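You operate a simulated robot arm through the tools that you are given. There is no shell and no other tool.

The job below is to be done with a simulated robot arm. You get a single attempt, and the scene is never put back.

TASK
Pack the brown tape and the small yellow box in the white tub and stack it.
Fine: lid on, square on top of the cream storage tub; the other tape stays.

The check looks at the end state, three seconds after you hand in, the way a careful person would. Anything else that was tipped, shoved, dropped, spilled or broken makes it a failure. Lids that push on must go on centred and level and be pressed home; caps that screw on are set level and turned clockwise until they are tight.

THE ROBOT
A 7-joint arm with a two-finger parallel gripper, fixed in place. Base frame: the origin is on the floor under the middle of its stand, x ahead of it, y to its left, z up; the work surface is at about z = 685. Units: mm, degrees, N and s.
It reaches about 1247 mm from its shoulder. Its first joint turns from -132.0 to 132.0 degrees. Payload 3.91 kg.
Tool frame: the origin (TCP) lies between the finger pads and is the grasp point; the fingertips stand 30 mm ahead of it; z points along the fingers, y is the line along which they close. Largest opening 110 mm; finger width 20, thickness 10; the body of the gripper, 48 by 112 mm, starts 55 mm behind the TCP.
Orientation is told as [roll, pitch, yaw] about the base's x, y, z axes, in that order, counted from this pose: with the fingers straight down and closing along the base's y, the tool's x points along the base's -x, its y along +y and its z along -z.

THE INTERFACE
- The arm moves only by the tool jog_arm. Its argument "moves" is a list of rows, each a list of 7 numbers: the shift along the tool's x, y, z in units of 25 mm (1.0 is 25 mm), then the turn, a rotation vector about the tool's x, y, z in units of 6 degrees (1.0 is 6 degrees), then the gripper command, from -1 (shut) to 1 (fully open), values between in proportion. In form: [[x, y, z, ax, ay, az, gripper], ...]. A call has 1 to 20 rows; each row shifts and turns the commanded pose from where the row before left it, along the tool's axes as they then stand. A call with a number of a shift or a turn outside -1 to 1 is refused whole. A row lasts 0.2 s, in which the tool goes at most 50 mm and 8.6 degrees; a call with a longer step from one row to the next is refused whole, and so is a gripper value outside its range. A pose out of reach is approached as far as the arm can. The call stops where the force on the tool passes 90 N (or 10 N more than at its start, if that is more) or the arm is blocked; 0.2 s more then pass. Each finger travels about 108 mm/s and halts on what it meets, pressing with about 26 N; the grip force reading is that of the motor and also rises with nothing between the fingers. The clock runs only during rows and for 0.2 s after the last one: add rows that do not move to give the fingers time. The reply holds the time, the measured pose of the TCP, the force on the tool along the base axes, the opening and the grip force, in the units named above and with some noise, with the torque about the TCP (base axes, N m) and any sound that the robot's microphone picked up.
- Cameras (640 x 400 px; columns grow to the right, rows downward): "scene" is fixed at [218.4, 500.9, 1261.2]; the picture's right is [0.96, 0.27, 0.00], its down [0.19, -0.69, -0.70] and it looks along [-0.19, 0.68, -0.71] (base axes); focal length 231 px, centre (320, 200). "wrist" rides on the gripper at [72, 17, -103] in the tool frame; the picture's right is [-0.23, 0.97, 0.00], its down [-0.76, -0.18, -0.62] and it looks along [-0.61, -0.14, 0.78] (tool axes); focal length 222 px, centre (320, 200). There is no depth. A picture from a camera that has moved, and an enlarged one, comes with that camera's place and axes in the base frame and with its lens.
- camera(camera): a new picture of that camera. The clock stands still meanwhile.
- inspect(camera, box): a new picture of the part [left, top, right, bottom] of that camera's present view, enlarged. The clock stands still meanwhile.
- sign_off(): hands the job in; it is judged then, once.

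Nothing tells you positions but the pictures and the camera data. Unless the task says otherwise, let go and move clear before handing in.

The tools are called after "Call:" as name(argument=value, ...) on one line, values as JSON. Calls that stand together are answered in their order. jog_arm: Moves the arm, as the interface text tells. Its arguments: {"type":"object","properties":{"moves":{"type":"array","items":{"type":"array","items":{"type":"number"}}}},"required":["moves"]} The other tools are called the same way: camera (camera) takes a picture; inspect (camera, box) takes an enlarged picture of a part of a camera's view; sign_off () hands the job in.

At the start:

```text
t: 0.0
tcp_pos: [15.3, 700.0, 1067.9]
orientation: [0.1, 0.0, 0.1]
force: [-0.6, -0.2, -0.5]
torque: [0.01, 0.0, -0.04]
grip_width: 110.0
grip_force: 0.0
```

scene: 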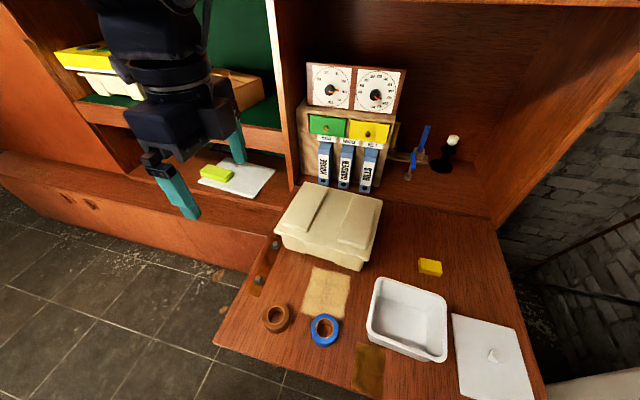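
wrist: 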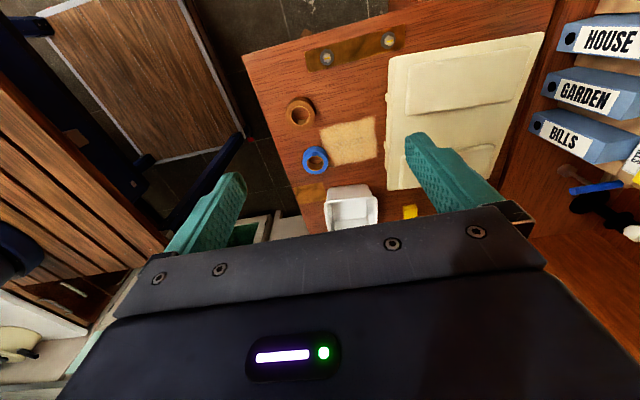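

The desk flap holds a brown tape, a blue tape, a yellow box, an open white tub with its lid beside it, and the large cream tub. I'll look more closely before moving anything.

Call:
inspect(camera="scene", box=[340, 250, 540, 400])

Call:
inspect(camera="scene", box=[220, 170, 400, 290])

Call:
inspect(camera="scene", box=[210, 260, 390, 380])

Call:
inspect(camera="wrist", box=[240, 20, 560, 240])

```text
2.67 times, centred on (440, 325) of scene
camera zoom: at [218.4, 500.9, 1261.2], right [0.96, 0.27, 0.0], down [0.19, -0.69, -0.7], along [-0.19, 0.68, -0.71], focal length 616 px, centre (0, -133)
```

zoom: 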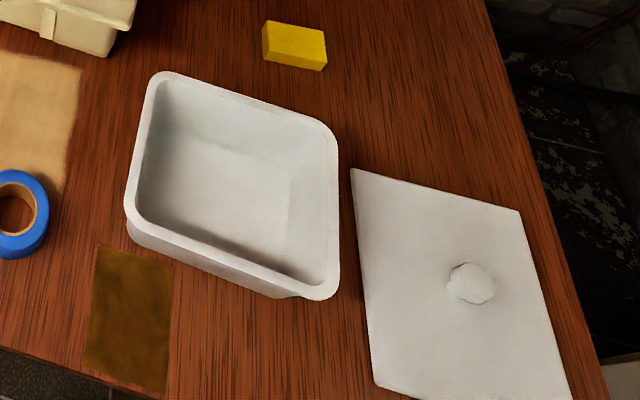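

```text
3.33 times, centred on (310, 230) of scene
camera zoom: at [218.4, 500.9, 1261.2], right [0.96, 0.27, 0.0], down [0.19, -0.69, -0.7], along [-0.19, 0.68, -0.71], focal length 770 px, centre (353, 100)
```

zoom: 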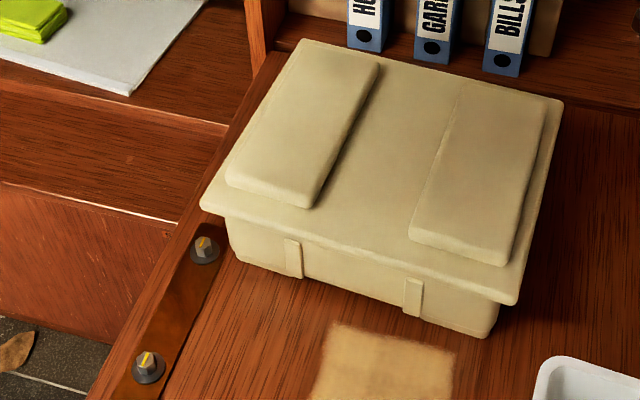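

```text
3.33 times, centred on (300, 320) of scene
camera zoom: at [218.4, 500.9, 1261.2], right [0.96, 0.27, 0.0], down [0.19, -0.69, -0.7], along [-0.19, 0.68, -0.71], focal length 770 px, centre (387, -200)
```

zoom: 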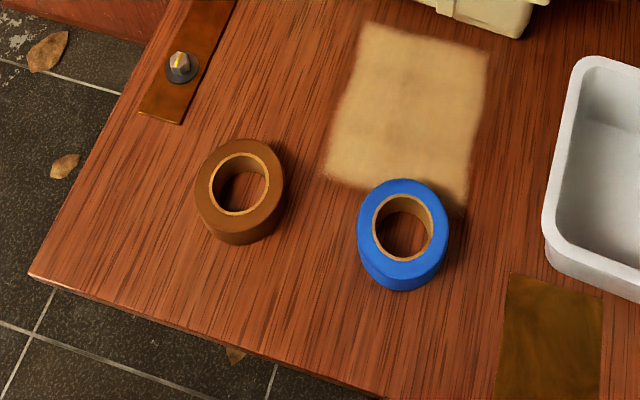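

```text
1.82 times, centred on (400, 130) of wrist
camera zoom: at [-56.2, 718.4, 1170.9], right [0.23, 0.97, 0.0], down [0.76, -0.18, 0.62], along [0.61, -0.14, -0.78], focal length 404 px, centre (174, 327)
```

zoom: 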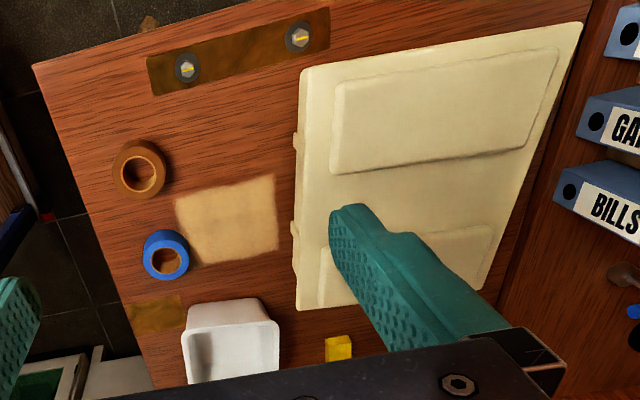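

I can see the tub, lid, tapes, yellow box and the cream tub, which has two raised ribs on its lid. I'll move the arm over the desk at height to get a second viewpoint for measuring.

Call:
jog_arm(moves=[[-0.94, 0, 0, 0, 0, 0, 1], [-0.94, 0, 0, 0, 0, 0, 1], [-0.94, 0, 0, 0, 0, 0, 1], [-0.94, 0, 0, 0, 0, 0, 1], [-0.94, 0, 0, 0, 0, 0, 1], [-0.94, 0, 0, 0, 0, 0, 1], [-0.94, 0, 0, 0, 0, 0, 1], [-0.94, 0, 0, 0, 0, 0, 1]])

Call:
camera(camera="wrist")

Call:
camera(camera="scene")

```text
t: 1.8
tcp_pos: [204.6, 702.6, 1066.9]
orientation: [0.1, 0.0, 0.1]
force: [0.3, 0.3, 0.3]
torque: [0.01, -0.02, 0.0]
grip_width: 110.1
grip_force: 0.0
```

```text
taken
camera wrist: at [132.0, 718.7, 1171.0], right [0.23, 0.97, 0.0], down [0.76, -0.18, 0.62], along [0.61, -0.14, -0.78], focal length 222 px, centre (320, 200)
```

wrist: 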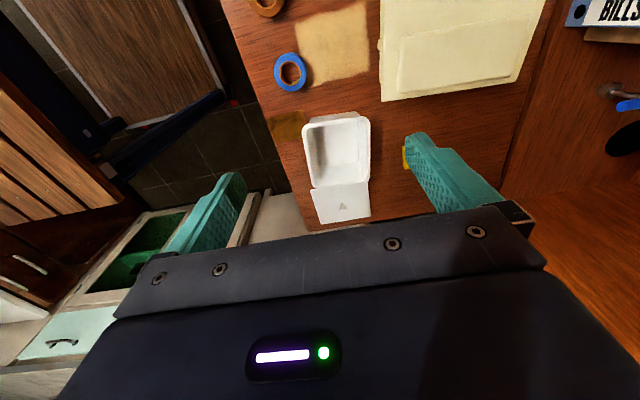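

```text
taken
```

scene: 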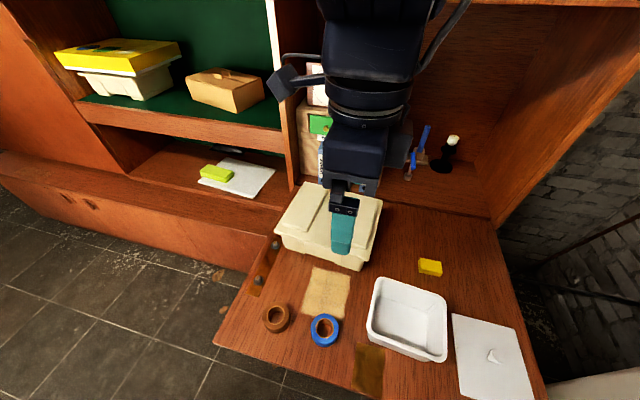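

The tub, tapes and part of the cream tub are visible from here. I'll zoom in to triangulate the rim heights and positions.

Call:
inspect(camera="wrist", box=[230, 0, 550, 230])

Call:
jog_arm(moves=[[-1, -0.2, 0, 0, 0, 0, 1], [-1, -0.2, 0, 0, 0, 0, 1], [-1, -0.2, 0, 0, 0, 0, 1], [-1, -0.2, 0, 0, 0, 0, 1], [-1, -0.2, 0, 0, 0, 0, 1], [-1, -0.2, 0, 0, 0, 0, 1], [-1, -0.2, 0, 0, 0, 0, 1], [-1, -0.2, 0, 0, 0, 0, 1]])

Call:
camera(camera="wrist")

Call:
inspect(camera="wrist", box=[230, 0, 550, 230])

```text
1.74 times, centred on (390, 115) of wrist
camera zoom: at [132.0, 718.7, 1171.0], right [0.23, 0.97, 0.0], down [0.76, -0.18, 0.62], along [0.61, -0.14, -0.78], focal length 386 px, centre (198, 348)
```

zoom: 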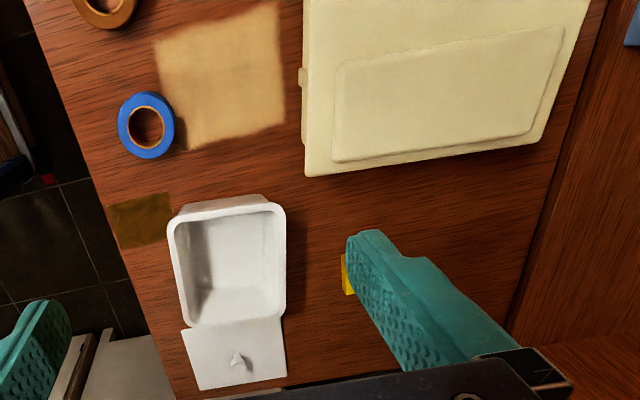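

```text
t: 3.6
tcp_pos: [404.1, 662.5, 1067.5]
orientation: [0.1, 0.0, 0.1]
force: [-0.1, 0.3, 0.3]
torque: [-0.05, -0.02, -0.02]
grip_width: 109.8
grip_force: 0.0
```

```text
taken
camera wrist: at [331.1, 678.9, 1171.4], right [0.23, 0.97, 0.0], down [0.76, -0.18, 0.62], along [0.61, -0.14, -0.78], focal length 222 px, centre (320, 200)
```

wrist: 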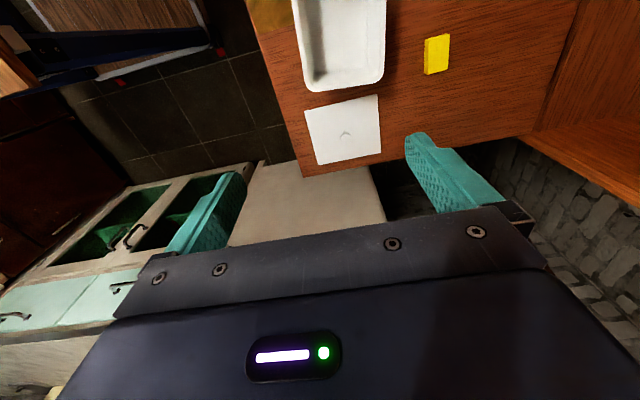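

```text
1.74 times, centred on (390, 115) of wrist
camera zoom: at [331.1, 678.9, 1171.4], right [0.23, 0.97, 0.0], down [0.76, -0.18, 0.62], along [0.61, -0.14, -0.78], focal length 386 px, centre (198, 348)
```

zoom: 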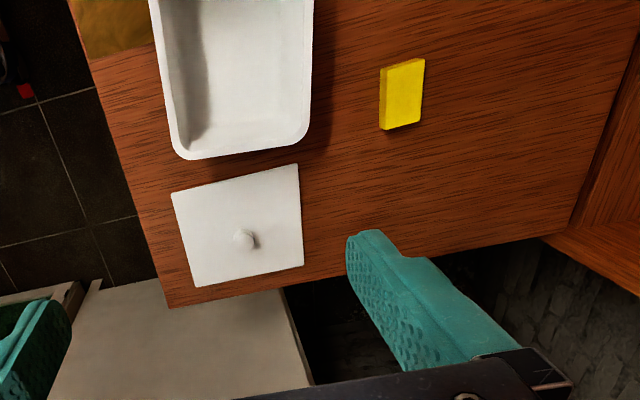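

The lid lies flat with a knob on it, right of the white tub. I'll shift right and tilt the tool about 38° so the wrist camera looks straight down for cleaner measurements.

Call:
jog_arm(moves=[[-1, 0.5, 0, 0, 0, 0, 1], [-1, 0.5, 0, 0, 0, 0, 1], [-1, 0.5, 0, 0, 0, 0, 1], [-1, 0.5, 0, 0, 0, 0, 1], [0, 0, 0, 0, 0.9, 0, 1], [0, 0, 0, 0, 0.9, 0, 1], [0, 0, 0, 0, 0.9, 0, 1], [0, 0, 0, 0, 0.9, 0, 1], [0, 0, 0, 0, 0.9, 0, 1], [0, 0, 0, 0, 0.9, 0, 1], [0, 0, 0, 0, 0.9, 0, 1]])

Call:
camera(camera="wrist")

Call:
inspect(camera="wrist", box=[220, 0, 480, 180])

```text
t: 6.0
tcp_pos: [504.4, 713.3, 1066.4]
orientation: [0.0, 38.0, -0.1]
force: [-0.2, -0.6, 1.1]
torque: [0.0, -0.05, -0.02]
grip_width: 109.8
grip_force: 0.0
```

```text
taken
camera wrist: at [510.3, 728.4, 1193.0], right [0.18, 0.97, -0.14], down [0.98, -0.18, 0.02], along [0.0, -0.14, -0.99], focal length 222 px, centre (320, 200)
```

wrist: 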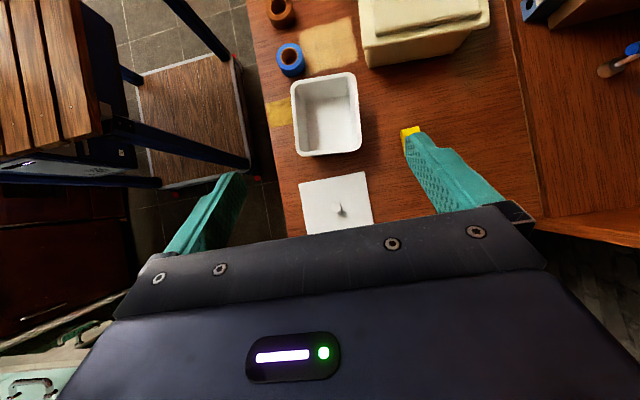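

```text
2.22 times, centred on (350, 90) of wrist
camera zoom: at [510.3, 728.4, 1193.0], right [0.18, 0.97, -0.14], down [0.98, -0.18, 0.02], along [0.0, -0.14, -0.99], focal length 494 px, centre (253, 444)
```

zoom: 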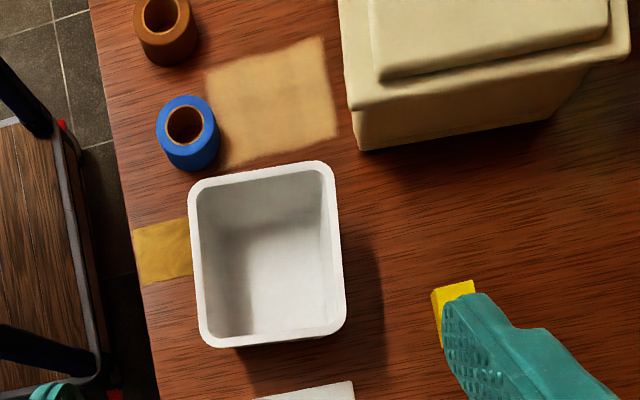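

From above, the white tub is about 148×130 mm, turned roughly −6°, with its rim near z≈760. Next I'll move the camera over the cream tub, yellow box and tapes.

Call:
jog_arm(moves=[[0.709, 0.6, 0.554, 0, 0, 0, 1], [0.709, 0.6, 0.554, 0, 0, 0, 1], [0.709, 0.6, 0.554, 0, 0, 0, 1], [0.709, 0.6, 0.554, 0, 0, 0, 1], [0.709, 0.6, 0.554, 0, 0, 0, 1], [0.709, 0.6, 0.554, 0, 0, 0, 1], [0.709, 0.6, 0.554, 0, 0, 0, 1]])

Call:
camera(camera="wrist")

Call:
inspect(camera="wrist", box=[220, 0, 540, 200])

```text
t: 7.6
tcp_pos: [347.6, 816.6, 1066.0]
orientation: [0.0, 37.8, 0.0]
force: [1.3, -0.4, -0.4]
torque: [0.0, 0.05, -0.01]
grip_width: 110.2
grip_force: 0.0
```

```text
taken
camera wrist: at [353.6, 832.4, 1192.5], right [0.18, 0.97, -0.14], down [0.98, -0.18, 0.02], along [0.0, -0.14, -0.99], focal length 222 px, centre (320, 200)
```

wrist: 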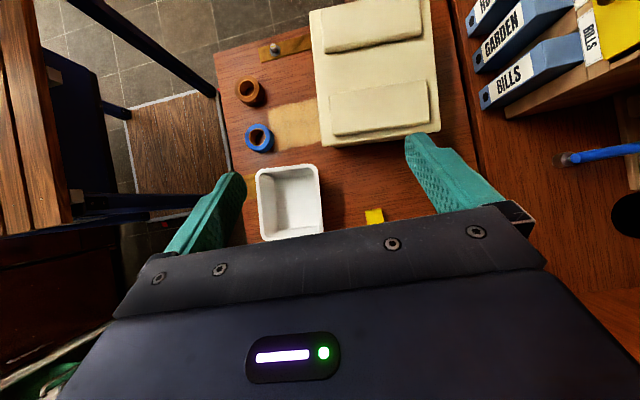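

```text
2.00 times, centred on (380, 100) of wrist
camera zoom: at [353.6, 832.4, 1192.5], right [0.18, 0.97, -0.14], down [0.98, -0.18, 0.02], along [0.0, -0.14, -0.99], focal length 444 px, centre (200, 400)
```

zoom: 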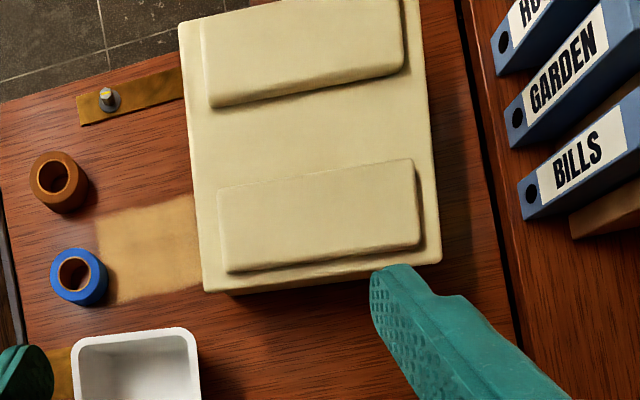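

The cream tub's lid is about 244×202 mm, centred near [146, 907] and turned about −5°, with ribs along y. Next I'll look at the lid, knob and yellow box from closer above.

Call:
jog_arm(moves=[[-0.934, -0.308, -0.339, 0, 0, 0, 1], [-0.934, -0.308, -0.339, 0, 0, 0, 1], [-0.934, -0.308, -0.339, 0, 0, 0, 1], [-0.934, -0.308, -0.339, 0, 0, 0, 1], [-0.934, -0.308, -0.339, 0, 0, 0, 1], [-0.934, -0.308, -0.339, 0, 0, 0, 1], [-0.934, -0.308, -0.339, 0, 0, 0, 1], [-0.934, -0.308, -0.339, 0, 0, 0, 1], [-0.934, -0.308, -0.339, 0, 0, 0, 1], [-0.934, -0.308, -0.339, 0, 0, 0, 1], [-0.934, -0.308, -0.339, 0, 0, 0, 1], [-0.934, -0.308, -0.339, 0, 0, 0, 1], [-0.934, -0.308, -0.339, 0, 0, 0, 1]])

Call:
camera(camera="wrist")

Call:
inspect(camera="wrist", box=[240, 0, 528, 180])

```text
t: 10.4
tcp_pos: [654.9, 719.3, 968.1]
orientation: [0.1, 37.8, 0.0]
force: [-0.5, 0.0, 0.7]
torque: [0.01, -0.05, 0.0]
grip_width: 110.1
grip_force: 0.0
```

```text
taken
camera wrist: at [660.4, 734.7, 1094.4], right [0.18, 0.97, -0.14], down [0.98, -0.18, 0.03], along [0.0, -0.14, -0.99], focal length 222 px, centre (320, 200)
```

wrist: 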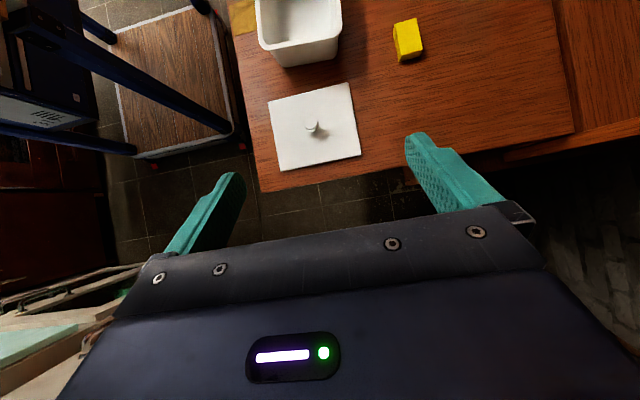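

```text
2.22 times, centred on (384, 90) of wrist
camera zoom: at [660.4, 734.7, 1094.4], right [0.18, 0.97, -0.14], down [0.98, -0.18, 0.03], along [0.0, -0.14, -0.99], focal length 494 px, centre (178, 444)
```

zoom: 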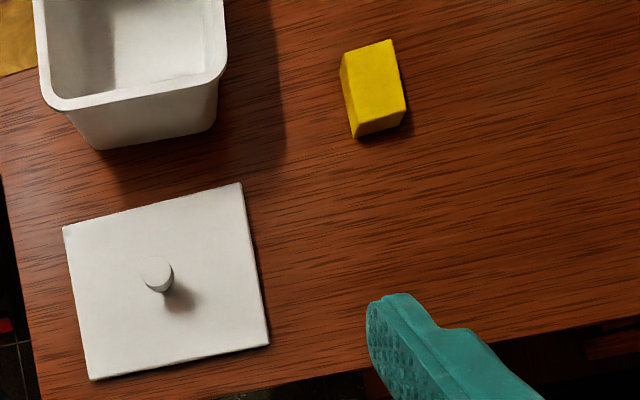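

The lid is about 130×150 mm, aligned with the base axes and centred near [532, 688], with a round knob in the middle. I'll zoom further on the knob, the yellow box and the tub.

Call:
inspect(camera="wrist", box=[380, 5, 444, 69])

Call:
inspect(camera="wrist", box=[260, 75, 372, 177])

Call:
inspect(camera="wrist", box=[245, 0, 355, 75])

```text
6.25 times, centred on (412, 37) of wrist
camera zoom: at [660.4, 734.7, 1094.4], right [0.18, 0.97, -0.14], down [0.98, -0.18, 0.03], along [0.0, -0.14, -0.99], focal length 1388 px, centre (-255, 1219)
```

zoom: 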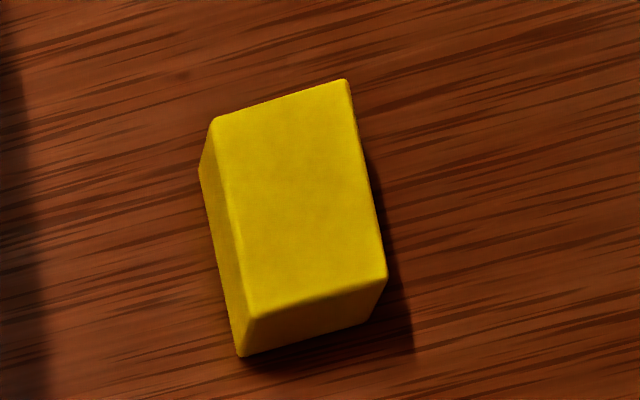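

```text
3.92 times, centred on (316, 126) of wrist
camera zoom: at [660.4, 734.7, 1094.4], right [0.18, 0.97, -0.14], down [0.98, -0.18, 0.03], along [0.0, -0.14, -0.99], focal length 871 px, centre (336, 490)
```

zoom: 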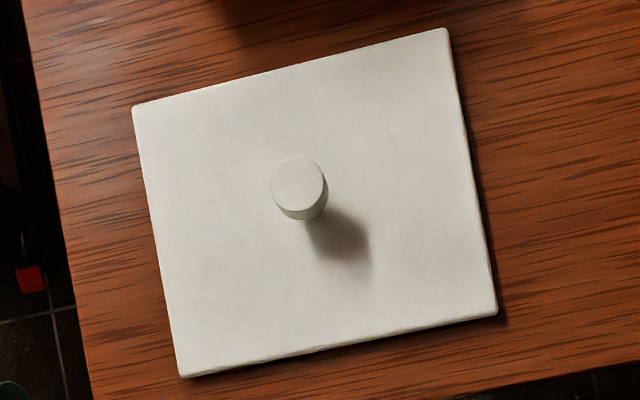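

```text
5.33 times, centred on (300, 38) of wrist
camera zoom: at [660.4, 734.7, 1094.4], right [0.18, 0.97, -0.14], down [0.98, -0.18, 0.03], along [0.0, -0.14, -0.99], focal length 1185 px, centre (427, 1067)
```

zoom: 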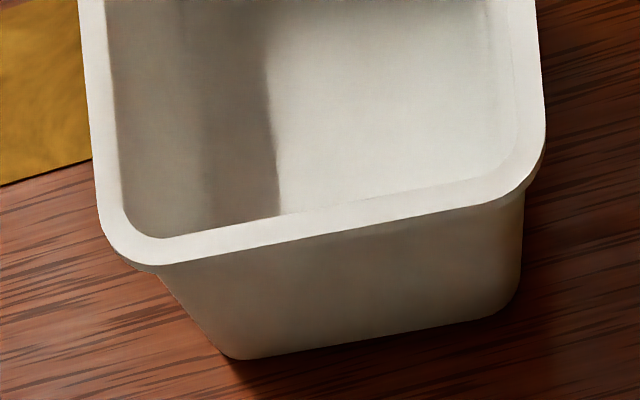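

The rim triangulates at z≈757, the yellow box is about 54×35×17 mm at [423, 873], and the lid's knob top is near z≈720. My plan is to stack the empty tub first with a wall pinch, then fill it, then press the lid on. I'll return to vertical above the tub's front wall.

Call:
jog_arm(moves=[[0, 0, 0, 0, -0.9, 0, 0.1], [0, 0, 0, 0, -0.9, 0, 0.1], [0, 0, 0, 0, -0.9, 0, 0.1], [0, 0, 0, 0, -0.9, 0, 0.1], [0, 0, 0, 0, -0.9, 0, 0.1], [0, 0, 0, 0, -0.9, 0, 0.1], [0, 0, 0, 0, -0.9, 0, 0.1], [0.954, -0.225, 0.2, 0, 0, 0, 0.1], [0.954, -0.225, 0.2, 0, 0, 0, 0.1], [0.954, -0.225, 0.2, 0, 0, 0, 0.1], [0.954, -0.225, 0.2, 0, 0, 0, 0.1], [0.954, -0.225, 0.2, 0, 0, 0, 0.1], [0.954, -0.225, 0.2, 0, 0, 0, 0.1], [0.954, -0.225, 0.2, 0, 0, 0, 0.1], [0.954, -0.225, 0.2, 0, 0, 0, 0.1], [0.954, -0.225, 0.2, 0, 0, 0, 0.1], [0.954, -0.225, 0.2, 0, 0, 0, 0.1], [0.954, -0.225, 0.2, 0, 0, 0, 0.1], [0.954, -0.225, 0.2, 0, 0, 0, 0.1], [0.954, -0.225, 0.2, 0, 0, 0, 0.1]])

Call:
jog_arm(moves=[[0, 0, 0, 0, 0, 1, 0.1], [0, 0, 0, 0, 0, 0, 0.1]])

Call:
camera(camera="wrist")

Call:
camera(camera="scene")

```text
t: 14.6
tcp_pos: [346.2, 645.9, 900.6]
orientation: [0.0, 0.0, 0.0]
force: [-0.2, 0.3, -0.4]
torque: [-0.02, 0.02, 0.01]
grip_width: 60.3
grip_force: 0.1
```

```text
t: 15.2
tcp_pos: [344.6, 644.3, 900.9]
orientation: [0.0, 0.1, -6.2]
force: [0.6, -0.1, -0.8]
torque: [0.0, 0.01, 0.0]
grip_width: 60.6
grip_force: 0.1
```

```text
taken
camera wrist: at [275.2, 668.6, 1004.9], right [0.33, 0.94, 0.0], down [0.74, -0.26, 0.62], along [0.59, -0.2, -0.78], focal length 222 px, centre (320, 200)
```

wrist: 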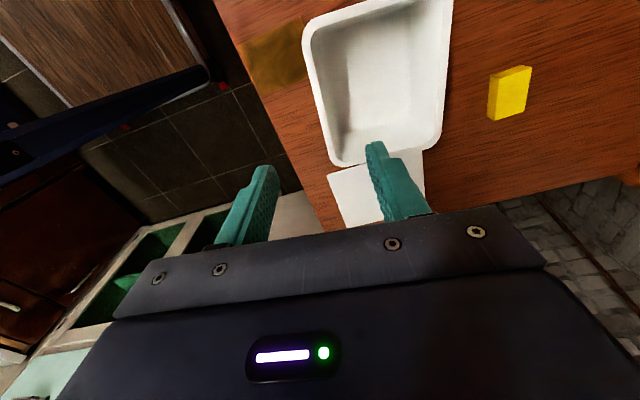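

```text
taken
```

scene: 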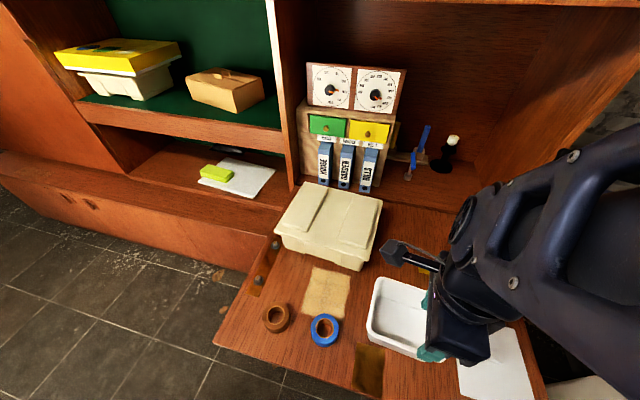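

The tool is above the front wall of the tub with fingers straddling it. I'll zoom to check the wall's centring between the fingers before I descend.

Call:
inspect(camera="wrist", box=[240, 20, 464, 160])

```text
2.86 times, centred on (352, 90) of wrist
camera zoom: at [275.2, 668.6, 1004.9], right [0.33, 0.94, 0.0], down [0.74, -0.26, 0.62], along [0.59, -0.2, -0.78], focal length 635 px, centre (229, 514)
```

zoom: 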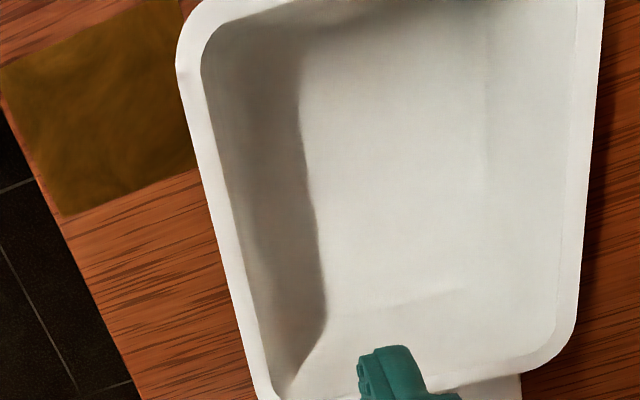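

The wall centre is about 2.6 mm further in than the tool centre. I'll correct that and lower the fingers to straddle the wall.

Call:
jog_arm(moves=[[0, 0.1, 0.5, 0, 0, 0, 0.1], [0, 0, 1, 0, 0, 0, 0.1], [0, 0, 1, 0, 0, 0, 0.1], [0, 0, 1, 0, 0, 0, 0.1], [0, 0, 1, 0, 0, 0, 0.1], [0, 0, 0.8, 0, 0, 0, 0.1], [0, 0, 0.5, 0, 0, 0, 0.1], [0, 0, 0, 0, 0, 0, 0.1]])

Call:
camera(camera="wrist")

Call:
inspect(camera="wrist", box=[230, 60, 486, 220])

Call:
inspect(camera="scene", box=[350, 250, 510, 370])

```text
t: 17.0
tcp_pos: [346.5, 646.4, 755.8]
orientation: [0.0, 0.0, -6.0]
force: [0.2, 0.5, -0.5]
torque: [0.0, 0.0, 0.0]
grip_width: 60.4
grip_force: 0.2
```

```text
taken
camera wrist: at [276.3, 670.6, 860.5], right [0.33, 0.94, 0.0], down [0.74, -0.26, 0.62], along [0.59, -0.2, -0.78], focal length 222 px, centre (320, 200)
```

wrist: 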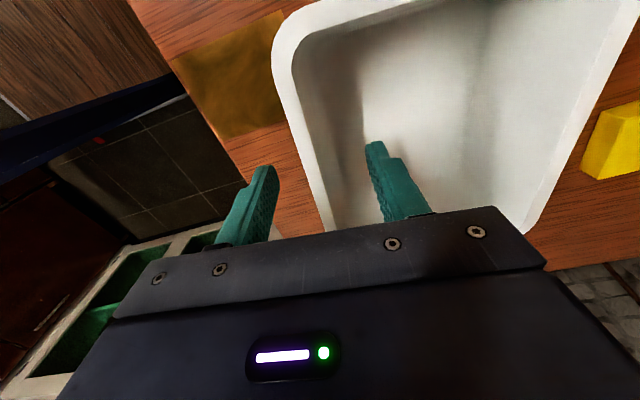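

```text
2.50 times, centred on (358, 140) of wrist
camera zoom: at [276.3, 670.6, 860.5], right [0.33, 0.94, 0.0], down [0.74, -0.26, 0.62], along [0.59, -0.2, -0.78], focal length 555 px, centre (225, 350)
```

zoom: 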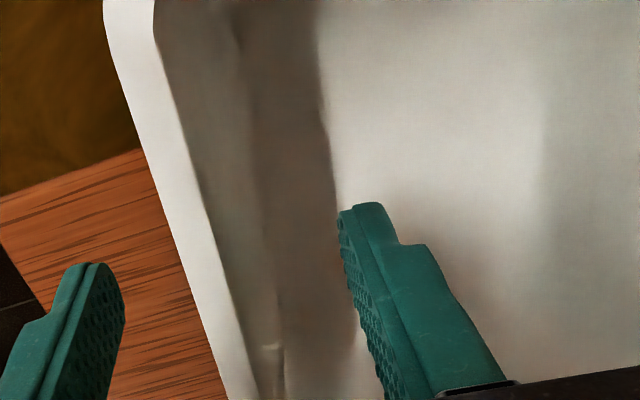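

```text
3.33 times, centred on (430, 310) of scene
camera zoom: at [218.4, 500.9, 1261.2], right [0.96, 0.27, 0.0], down [0.19, -0.69, -0.7], along [-0.19, 0.68, -0.71], focal length 770 px, centre (-47, -167)
```

zoom: 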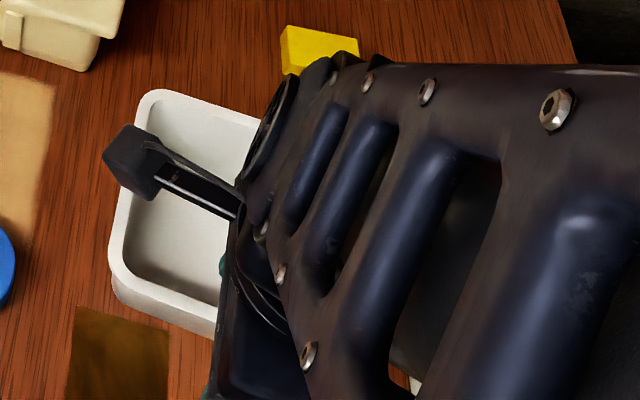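

The wall lies between the pads, about 1.5 mm off centre. I'll nudge, align the yaw slightly, and close on the wall.

Call:
jog_arm(moves=[[0, -0.06, 0.05, 0, 0, -0.2, 0.1], [0, 0, 0, 0, 0, 0, -0.3], [0, 0, 0, 0, 0, 0, -0.6], [0, 0, 0, 0, 0, 0, -1], [0, 0, 0, 0, 0, 0, -1], [0, 0, 0, 0, 0, 0, -1]])

Call:
inspect(camera="wrist", box=[200, 0, 520, 220])

```text
t: 18.4
tcp_pos: [347.1, 645.3, 755.0]
orientation: [0.2, 0.0, -4.8]
force: [-0.2, 0.6, 7.4]
torque: [0.96, -0.08, -0.04]
grip_width: 4.4
grip_force: 25.8
```

```text
1.82 times, centred on (360, 110) of wrist
camera zoom: at [275.3, 668.2, 859.3], right [0.31, 0.95, 0.0], down [0.74, -0.24, 0.62], along [0.59, -0.19, -0.78], focal length 404 px, centre (247, 364)
```

zoom: 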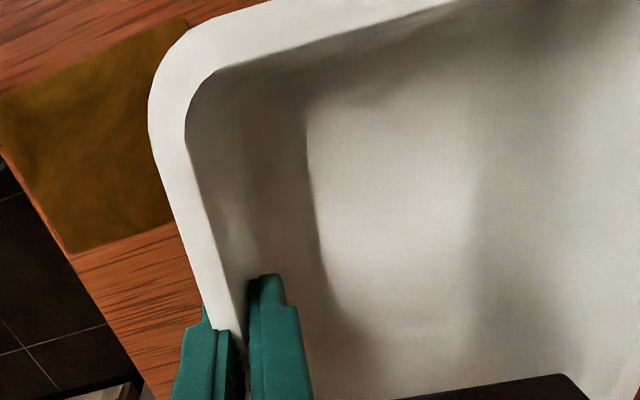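

The wall is gripped, with grip force about 26 N. I'll lift slightly to test how the tub hangs.

Call:
jog_arm(moves=[[0, 0, -0.3, 0, 0, 0, -1], [0, 0, -0.5, 0, 0, 0, -1], [0, 0, -0.4, 0, 0, 0, -1], [0, 0, 0, 0, 0, 0, -1]])

Call:
camera(camera="wrist")

Call:
inspect(camera="scene", box=[350, 250, 510, 370])

```text
t: 19.4
tcp_pos: [345.4, 643.2, 785.6]
orientation: [0.0, 0.0, -4.7]
force: [0.4, 0.6, -1.0]
torque: [-0.08, 0.0, 0.03]
grip_width: 2.5
grip_force: 26.4
```

```text
taken
camera wrist: at [275.1, 667.6, 888.8], right [0.31, 0.95, 0.0], down [0.74, -0.24, 0.62], along [0.59, -0.19, -0.78], focal length 222 px, centre (320, 200)
```

wrist: 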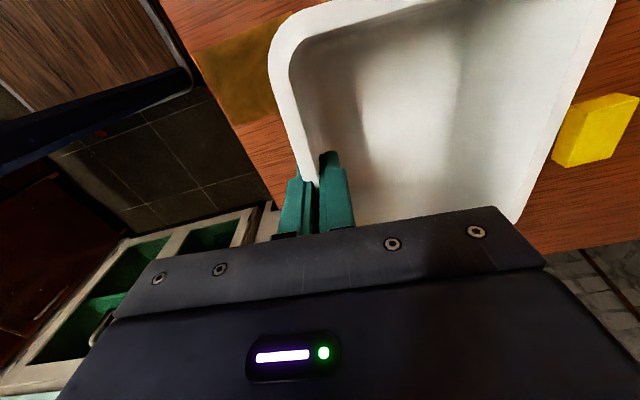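

```text
3.33 times, centred on (430, 310) of scene
camera zoom: at [218.4, 500.9, 1261.2], right [0.96, 0.27, 0.0], down [0.19, -0.69, -0.7], along [-0.19, 0.68, -0.71], focal length 770 px, centre (-47, -167)
```

zoom: 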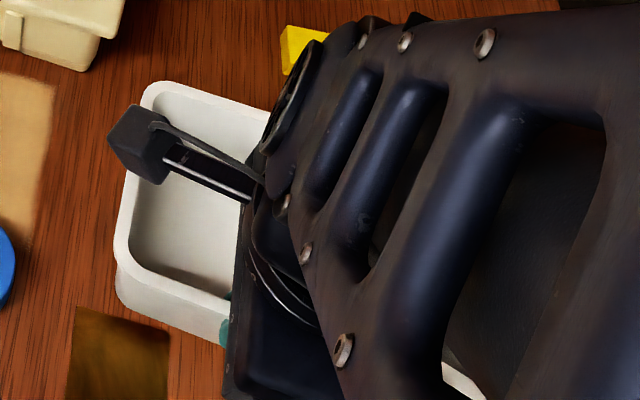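

The tub hangs well, drooping slightly at the far side because the wall taper has aligned to the pads. I'll raise it, tilt the tool to level it, and check from the scene camera.

Call:
jog_arm(moves=[[0, 0, -0.6, 0, 0, 0, -1], [0, 0, -0.8, 0, 0, 0, -1], [0, 0, -0.8, 0, 0, 0, -1], [0, 0, -0.8, 0, 0, 0, -1], [0, 0, -0.8, 0, 0, 0, -1], [0, 0, -0.8, 0, 0, 0, -1], [0, 0, -0.6, 0, 0, 0, -1], [0, 0, 0, -0.4, 0, 0, -1], [0, 0, 0, -0.4, 0, 0, -1], [0, 0, 0, 0, 0, 0, -1]])

Call:
camera(camera="scene")

Call:
camera(camera="wrist")

```text
t: 21.6
tcp_pos: [345.0, 644.1, 915.8]
orientation: [4.8, 0.0, -4.8]
force: [0.6, 0.5, -1.3]
torque: [-0.07, -0.02, 0.0]
grip_width: 2.7
grip_force: 26.4
```

```text
taken
```

scene: 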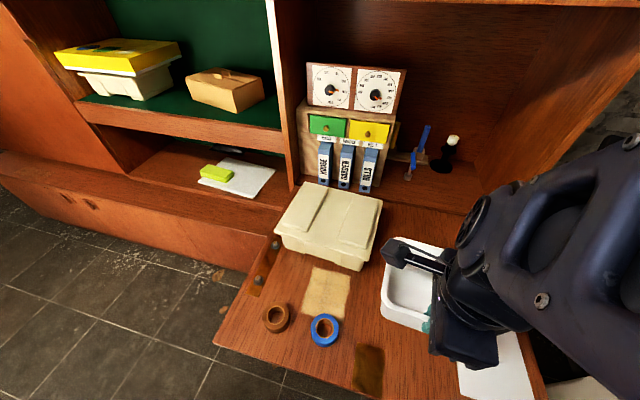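

```text
taken
camera wrist: at [274.0, 658.5, 1020.4], right [0.31, 0.95, 0.08], down [0.74, -0.29, 0.61], along [0.6, -0.13, -0.79], focal length 222 px, centre (320, 200)
```

wrist: 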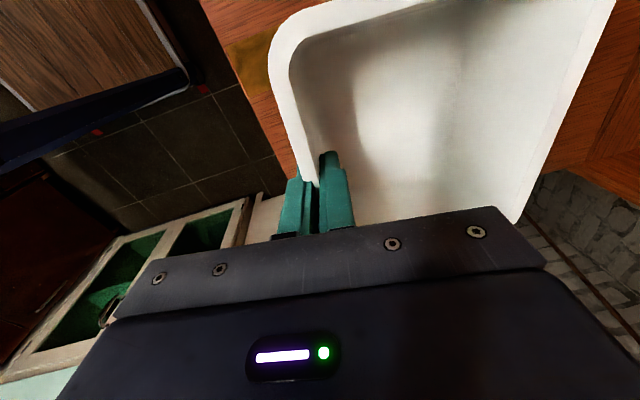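

The tub is airborne and stable. I'll zoom in from the scene camera to check its level.

Call:
inspect(camera="scene", box=[360, 220, 472, 340])

```text
3.33 times, centred on (416, 280) of scene
camera zoom: at [218.4, 500.9, 1261.2], right [0.96, 0.27, 0.0], down [0.19, -0.69, -0.7], along [-0.19, 0.68, -0.71], focal length 770 px, centre (0, -67)
```

zoom: 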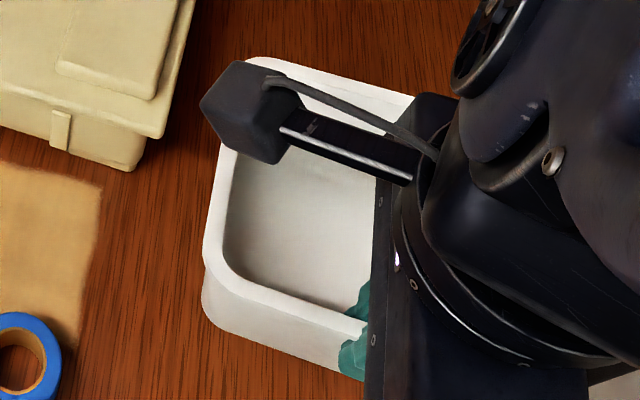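

It is close to level. I'll carry it over the cream tub at this height, aiming to centre it on [142, 908].

Call:
jog_arm(moves=[[0.4, 0.33, 0.03, 0, 0, 0, -1], [0.64, 0.53, 0.044, 0, 0, 0, -1], [0.64, 0.53, 0.044, 0, 0, 0, -1], [0.64, 0.53, 0.044, 0, 0, 0, -1], [0.64, 0.53, 0.044, 0, 0, 0, -1], [0.64, 0.53, 0.044, 0, 0, 0, -1], [0.64, 0.53, 0.044, 0, 0, 0, -1], [0.64, 0.53, 0.044, 0, 0, 0, -1], [0.64, 0.53, 0.044, 0, 0, 0, -1], [0.64, 0.53, 0.044, 0, 0, 0, -1], [0.64, 0.53, 0.044, 0, 0, 0, -1], [0.64, 0.53, 0.044, 0, 0, 0, -1], [0.64, 0.53, 0.044, 0, 0, 0, -1], [0.5, 0.42, 0.03, 0, 0, 0, -1], [0.3, 0.26, 0.03, 0, 0, 0, -1], [0, 0, 0, 0, 0, 0, -1]])

Call:
camera(camera="scene")

Call:
camera(camera="wrist")

```text
t: 25.0
tcp_pos: [141.3, 847.4, 914.8]
orientation: [4.9, 0.0, -4.8]
force: [-0.5, -0.2, -1.0]
torque: [-0.06, 0.01, 0.02]
grip_width: 2.6
grip_force: 26.1
```

```text
taken
```

scene: 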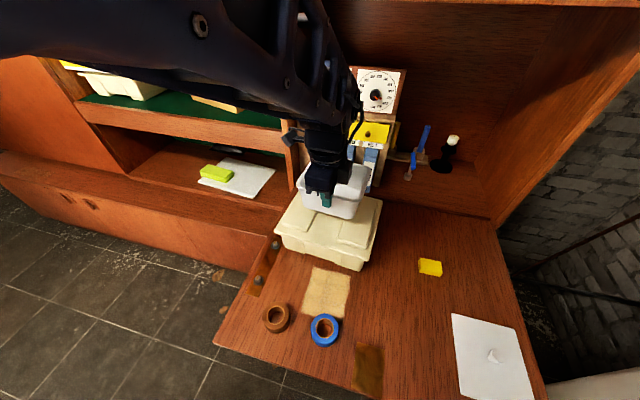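

```text
taken
camera wrist: at [69.7, 861.1, 1020.9], right [0.31, 0.95, 0.08], down [0.74, -0.29, 0.61], along [0.6, -0.13, -0.79], focal length 222 px, centre (320, 200)
```

wrist: 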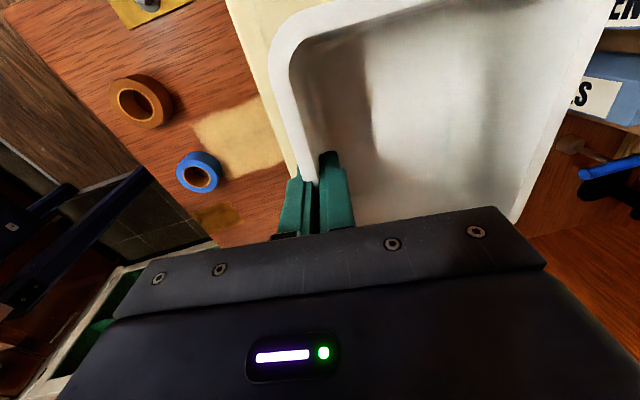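

The tub is over the cream tub. I'll zoom in to check its level and alignment before lowering.

Call:
inspect(camera="scene", box=[264, 150, 392, 280])

```text
3.08 times, centred on (328, 215) of scene
camera zoom: at [218.4, 500.9, 1261.2], right [0.96, 0.27, 0.0], down [0.19, -0.69, -0.7], along [-0.19, 0.68, -0.71], focal length 711 px, centre (295, 154)
```

zoom: 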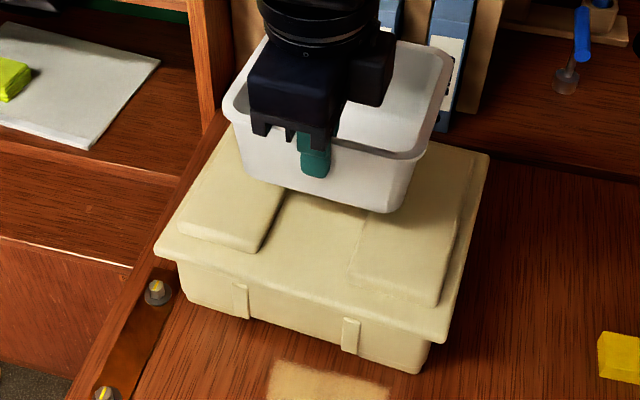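

It looks level and parallel to the cream tub's edges. I'll lower it toward the ribs, slowing near contact.

Call:
jog_arm(moves=[[0.025, -0.038, 0.448, 0, 0, 0, -1], [0.025, -0.038, 0.448, 0, 0, 0, -1], [0.025, -0.038, 0.448, 0, 0, 0, -1], [0.025, -0.038, 0.448, 0, 0, 0, -1], [0, 0, 0, 0, 0, 0, -1]])

Call:
inspect(camera="scene", box=[264, 150, 392, 280])

```text
t: 26.2
tcp_pos: [139.1, 847.4, 870.6]
orientation: [4.8, 0.0, -4.9]
force: [0.2, 0.6, -0.2]
torque: [-0.08, 0.0, 0.0]
grip_width: 2.6
grip_force: 26.0
```

```text
3.08 times, centred on (328, 215) of scene
camera zoom: at [218.4, 500.9, 1261.2], right [0.96, 0.27, 0.0], down [0.19, -0.69, -0.7], along [-0.19, 0.68, -0.71], focal length 711 px, centre (295, 154)
```

zoom: 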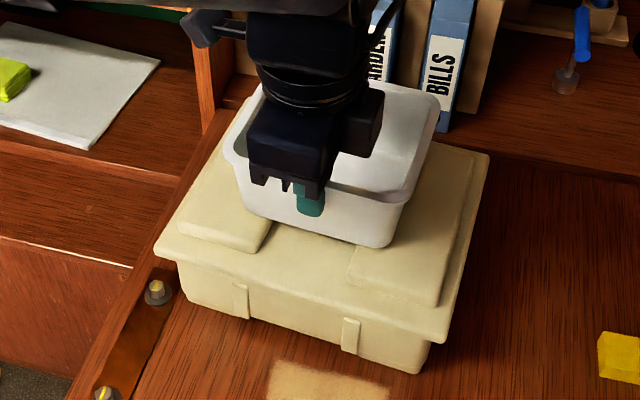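

The bottom is now about 10 mm above the ribs. I'll continue in small steps, watching the force.

Call:
jog_arm(moves=[[0, -0.0084, 0.1, 0, 0, 0, -1], [0, -0.0084, 0.1, 0, 0, 0, -1], [0, 0, 0, 0, 0, 0, -1]])

Call:
jog_arm(moves=[[0, -0.0084, 0.1, 0, 0, 0, -1], [0, 0, 0, 0, 0, 0, -1]])

```text
t: 27.0
tcp_pos: [138.7, 847.6, 867.8]
orientation: [5.1, 0.0, -4.8]
force: [1.8, -0.5, 20.5]
torque: [0.05, 0.01, 0.02]
grip_width: 2.7
grip_force: 25.9
```

```text
t: 27.6
tcp_pos: [137.8, 847.8, 864.1]
orientation: [4.9, 0.0, -4.8]
force: [2.1, 4.3, 21.5]
torque: [0.31, -0.02, -0.01]
grip_width: 2.7
grip_force: 25.8
```

Contact at about 20 N, with the torque suggesting the near edge touches first. I'll look at the tilt before letting go.

Call:
inspect(camera="scene", box=[284, 160, 372, 250])

Call:
camera(camera="wrist")

```text
4.44 times, centred on (328, 205) of scene
camera zoom: at [218.4, 500.9, 1261.2], right [0.96, 0.27, 0.0], down [0.19, -0.69, -0.7], along [-0.19, 0.68, -0.71], focal length 1027 px, centre (284, 178)
```

zoom: 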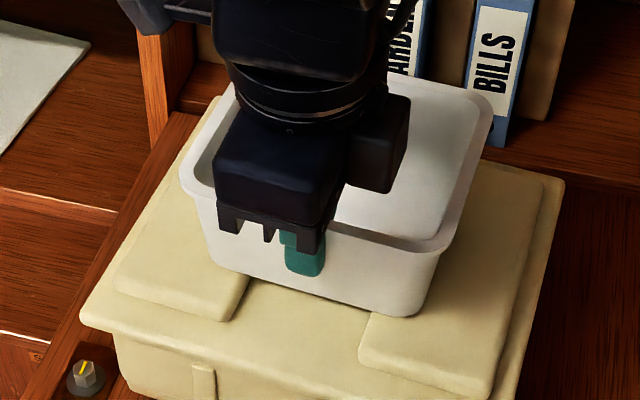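

```text
taken
camera wrist: at [65.9, 861.4, 969.0], right [0.31, 0.95, 0.08], down [0.74, -0.29, 0.61], along [0.6, -0.12, -0.79], focal length 222 px, centre (320, 200)
```

wrist: 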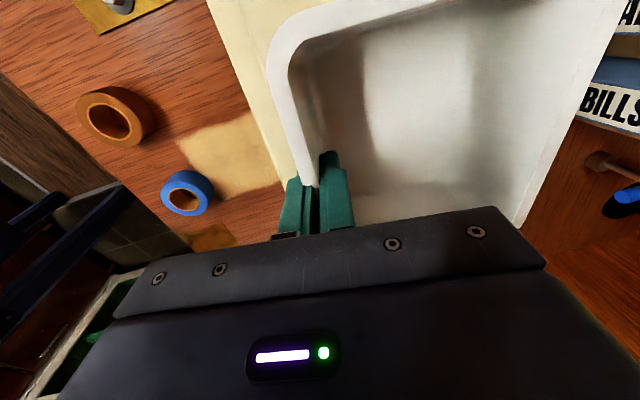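

The near edge is bearing first, so I'll take out about 1.5° of tilt and ease the pressure.

Call:
jog_arm(moves=[[0, 0, -0.04, 0.15, 0, 0, -1], [0, 0, -0.04, 0.1, 0, 0, -1], [0, 0, 0, 0, 0, 0, -1]])

```text
t: 28.4
tcp_pos: [137.6, 847.2, 864.6]
orientation: [3.2, 0.0, -4.9]
force: [-0.1, 1.7, 6.2]
torque: [0.83, -0.09, -0.07]
grip_width: 2.9
grip_force: 25.8
```

The pressure has now moved to the far edge, so the flat position lies in between. I'll go back 0.6° and open the fingers gently.

Call:
jog_arm(moves=[[0, 0, 0, -0.1, 0, 0, -1], [0, 0, 0, 0, 0, 0, -1]])

Call:
jog_arm(moves=[[0, 0, 0, 0, 0, 0, -0.93], [0, 0, 0, 0, 0, 0, -0.85], [0, 0, 0, 0, 0, 0, -0.75], [0, 0, 0, 0, 0, 0, -0.6], [0, 0, 0, 0, 0, 0, -0.5], [0, 0, 0, 0, 0, 0, -0.5]])

Call:
camera(camera="wrist")

```text
t: 29.0
tcp_pos: [136.9, 847.4, 864.2]
orientation: [3.9, 0.0, -4.8]
force: [0.0, -2.2, 4.4]
torque: [0.41, 0.06, -0.01]
grip_width: 2.8
grip_force: 26.1
```

```text
t: 30.4
tcp_pos: [137.1, 847.3, 864.7]
orientation: [3.9, 0.0, -4.8]
force: [0.4, 0.4, -0.4]
torque: [-0.01, -0.02, 0.0]
grip_width: 27.4
grip_force: 0.1
```

```text
taken
camera wrist: at [65.6, 863.0, 969.7], right [0.31, 0.95, 0.07], down [0.74, -0.28, 0.61], along [0.6, -0.14, -0.79], focal length 222 px, centre (320, 200)
```

wrist: 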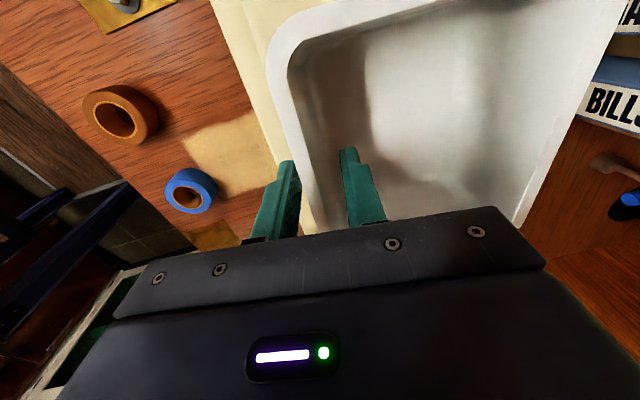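

The tub is released on the ribs. I'll withdraw upward along the tool axis, level the tool, and check the placement from above.

Call:
jog_arm(moves=[[0, 0, -0.4, 0, 0, 0, -0.5], [0, 0, -0.6, 0, 0, 0, -0.5], [0, 0, -0.8, 0, 0, 0, -0.5], [0, 0, -1, 0, 0, 0, -0.5], [0, 0, -1, 0, 0, 0, -0.5], [0, 0, -1, 0, 0, 0, -0.5], [0, 0, -1, 0.3, 0, 0, -0.5], [0, 0, -1, 0.35, 0, 0, -0.5], [0, 0, 0, 0, 0, 0, -0.5]])

Call:
inspect(camera="scene", box=[264, 150, 392, 280])

Call:
camera(camera="wrist")

```text
t: 32.4
tcp_pos: [136.0, 835.5, 1033.9]
orientation: [-0.1, 0.0, -4.8]
force: [-0.6, -0.3, 0.3]
torque: [0.03, 0.02, 0.01]
grip_width: 27.7
grip_force: 0.1
```

```text
3.08 times, centred on (328, 215) of scene
camera zoom: at [218.4, 500.9, 1261.2], right [0.96, 0.27, 0.0], down [0.19, -0.69, -0.7], along [-0.19, 0.68, -0.71], focal length 711 px, centre (295, 154)
```

zoom: 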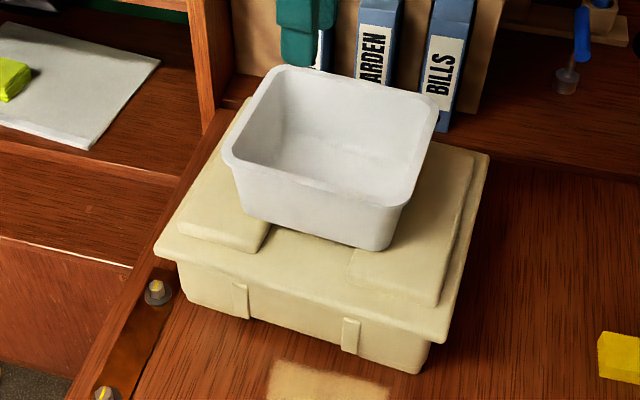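

```text
taken
camera wrist: at [66.0, 858.6, 1138.3], right [0.31, 0.95, 0.0], down [0.74, -0.24, 0.62], along [0.59, -0.19, -0.78], focal length 222 px, centre (320, 200)
```

wrist: 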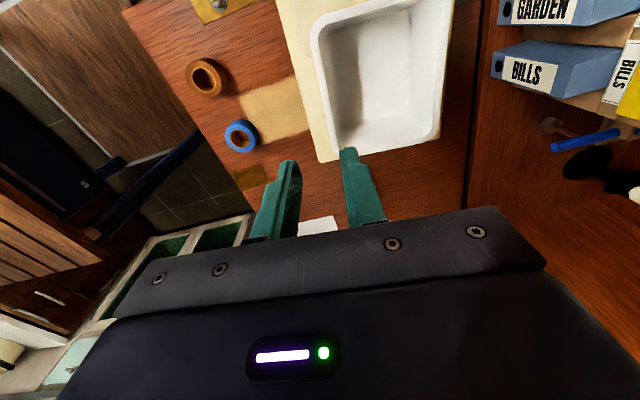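

The tub sits level across both ribs. I'll take a top-down view to check centring and squareness.

Call:
jog_arm(moves=[[-0.914, 0.14, -0.2, 0, 0, 0, 0.5], [-0.914, 0.14, -0.2, 0, 0, 0, 0.5], [-0.914, 0.14, -0.2, 0, 0, 0, 0.5], [-0.914, 0.14, -0.2, 0, 0, 0, 0.5], [-0.914, 0.14, -0.2, 0, 0, 0, 0.5], [-0.914, 0.14, -0.2, 0, 0, 0, 0.5], [-0.914, 0.14, -0.2, 0, 0, 0, 0.5], [0, 0, 0, 0, 0.9, 0, 0.5], [0, 0, 0, 0, 0.9, 0, 0.5], [0, 0, 0, 0, 0.9, 0, 0.5], [0, 0, 0, 0, 0.9, 0, 0.5], [0, 0, 0, 0, 0.9, 0, 0.5], [0, 0, 0, 0, 0.9, 0, 0.5], [0, 0, 0, 0, 0.9, 0, 0.5], [0, 0, 0, 0, 0, 0, 0.5]])

Call:
camera(camera="wrist")

Call:
inspect(camera="wrist", box=[220, 0, 476, 160])

```text
t: 35.6
tcp_pos: [299.0, 846.0, 1070.1]
orientation: [0.0, 37.9, -4.8]
force: [0.8, -0.3, 0.0]
torque: [0.03, -0.01, -0.03]
grip_width: 82.5
grip_force: 0.0
```

```text
taken
camera wrist: at [306.1, 863.4, 1196.0], right [0.26, 0.96, -0.14], down [0.97, -0.26, 0.02], along [-0.01, -0.14, -0.99], focal length 222 px, centre (320, 200)
```

wrist: 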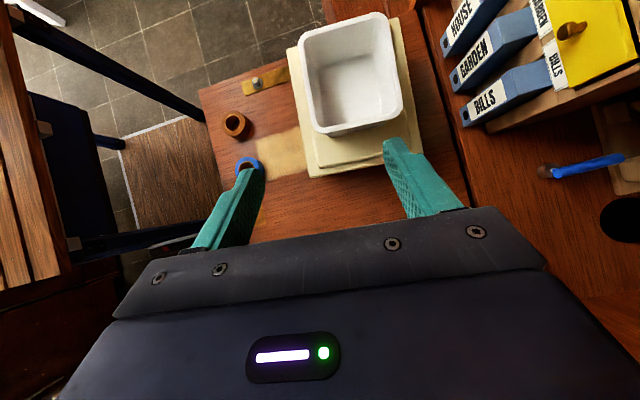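

```text
2.50 times, centred on (348, 80) of wrist
camera zoom: at [306.1, 863.4, 1196.0], right [0.26, 0.96, -0.14], down [0.97, -0.26, 0.02], along [-0.01, -0.14, -0.99], focal length 555 px, centre (250, 500)
```

zoom: 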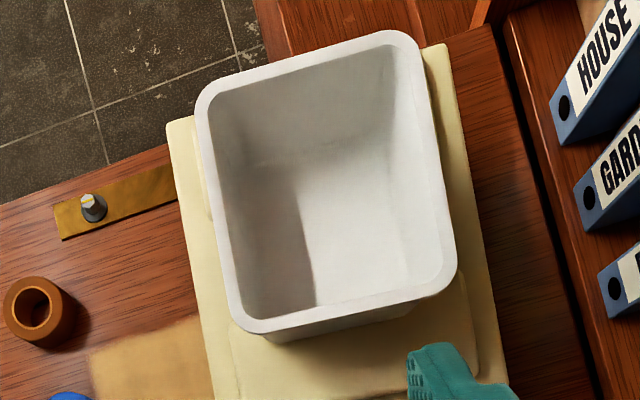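

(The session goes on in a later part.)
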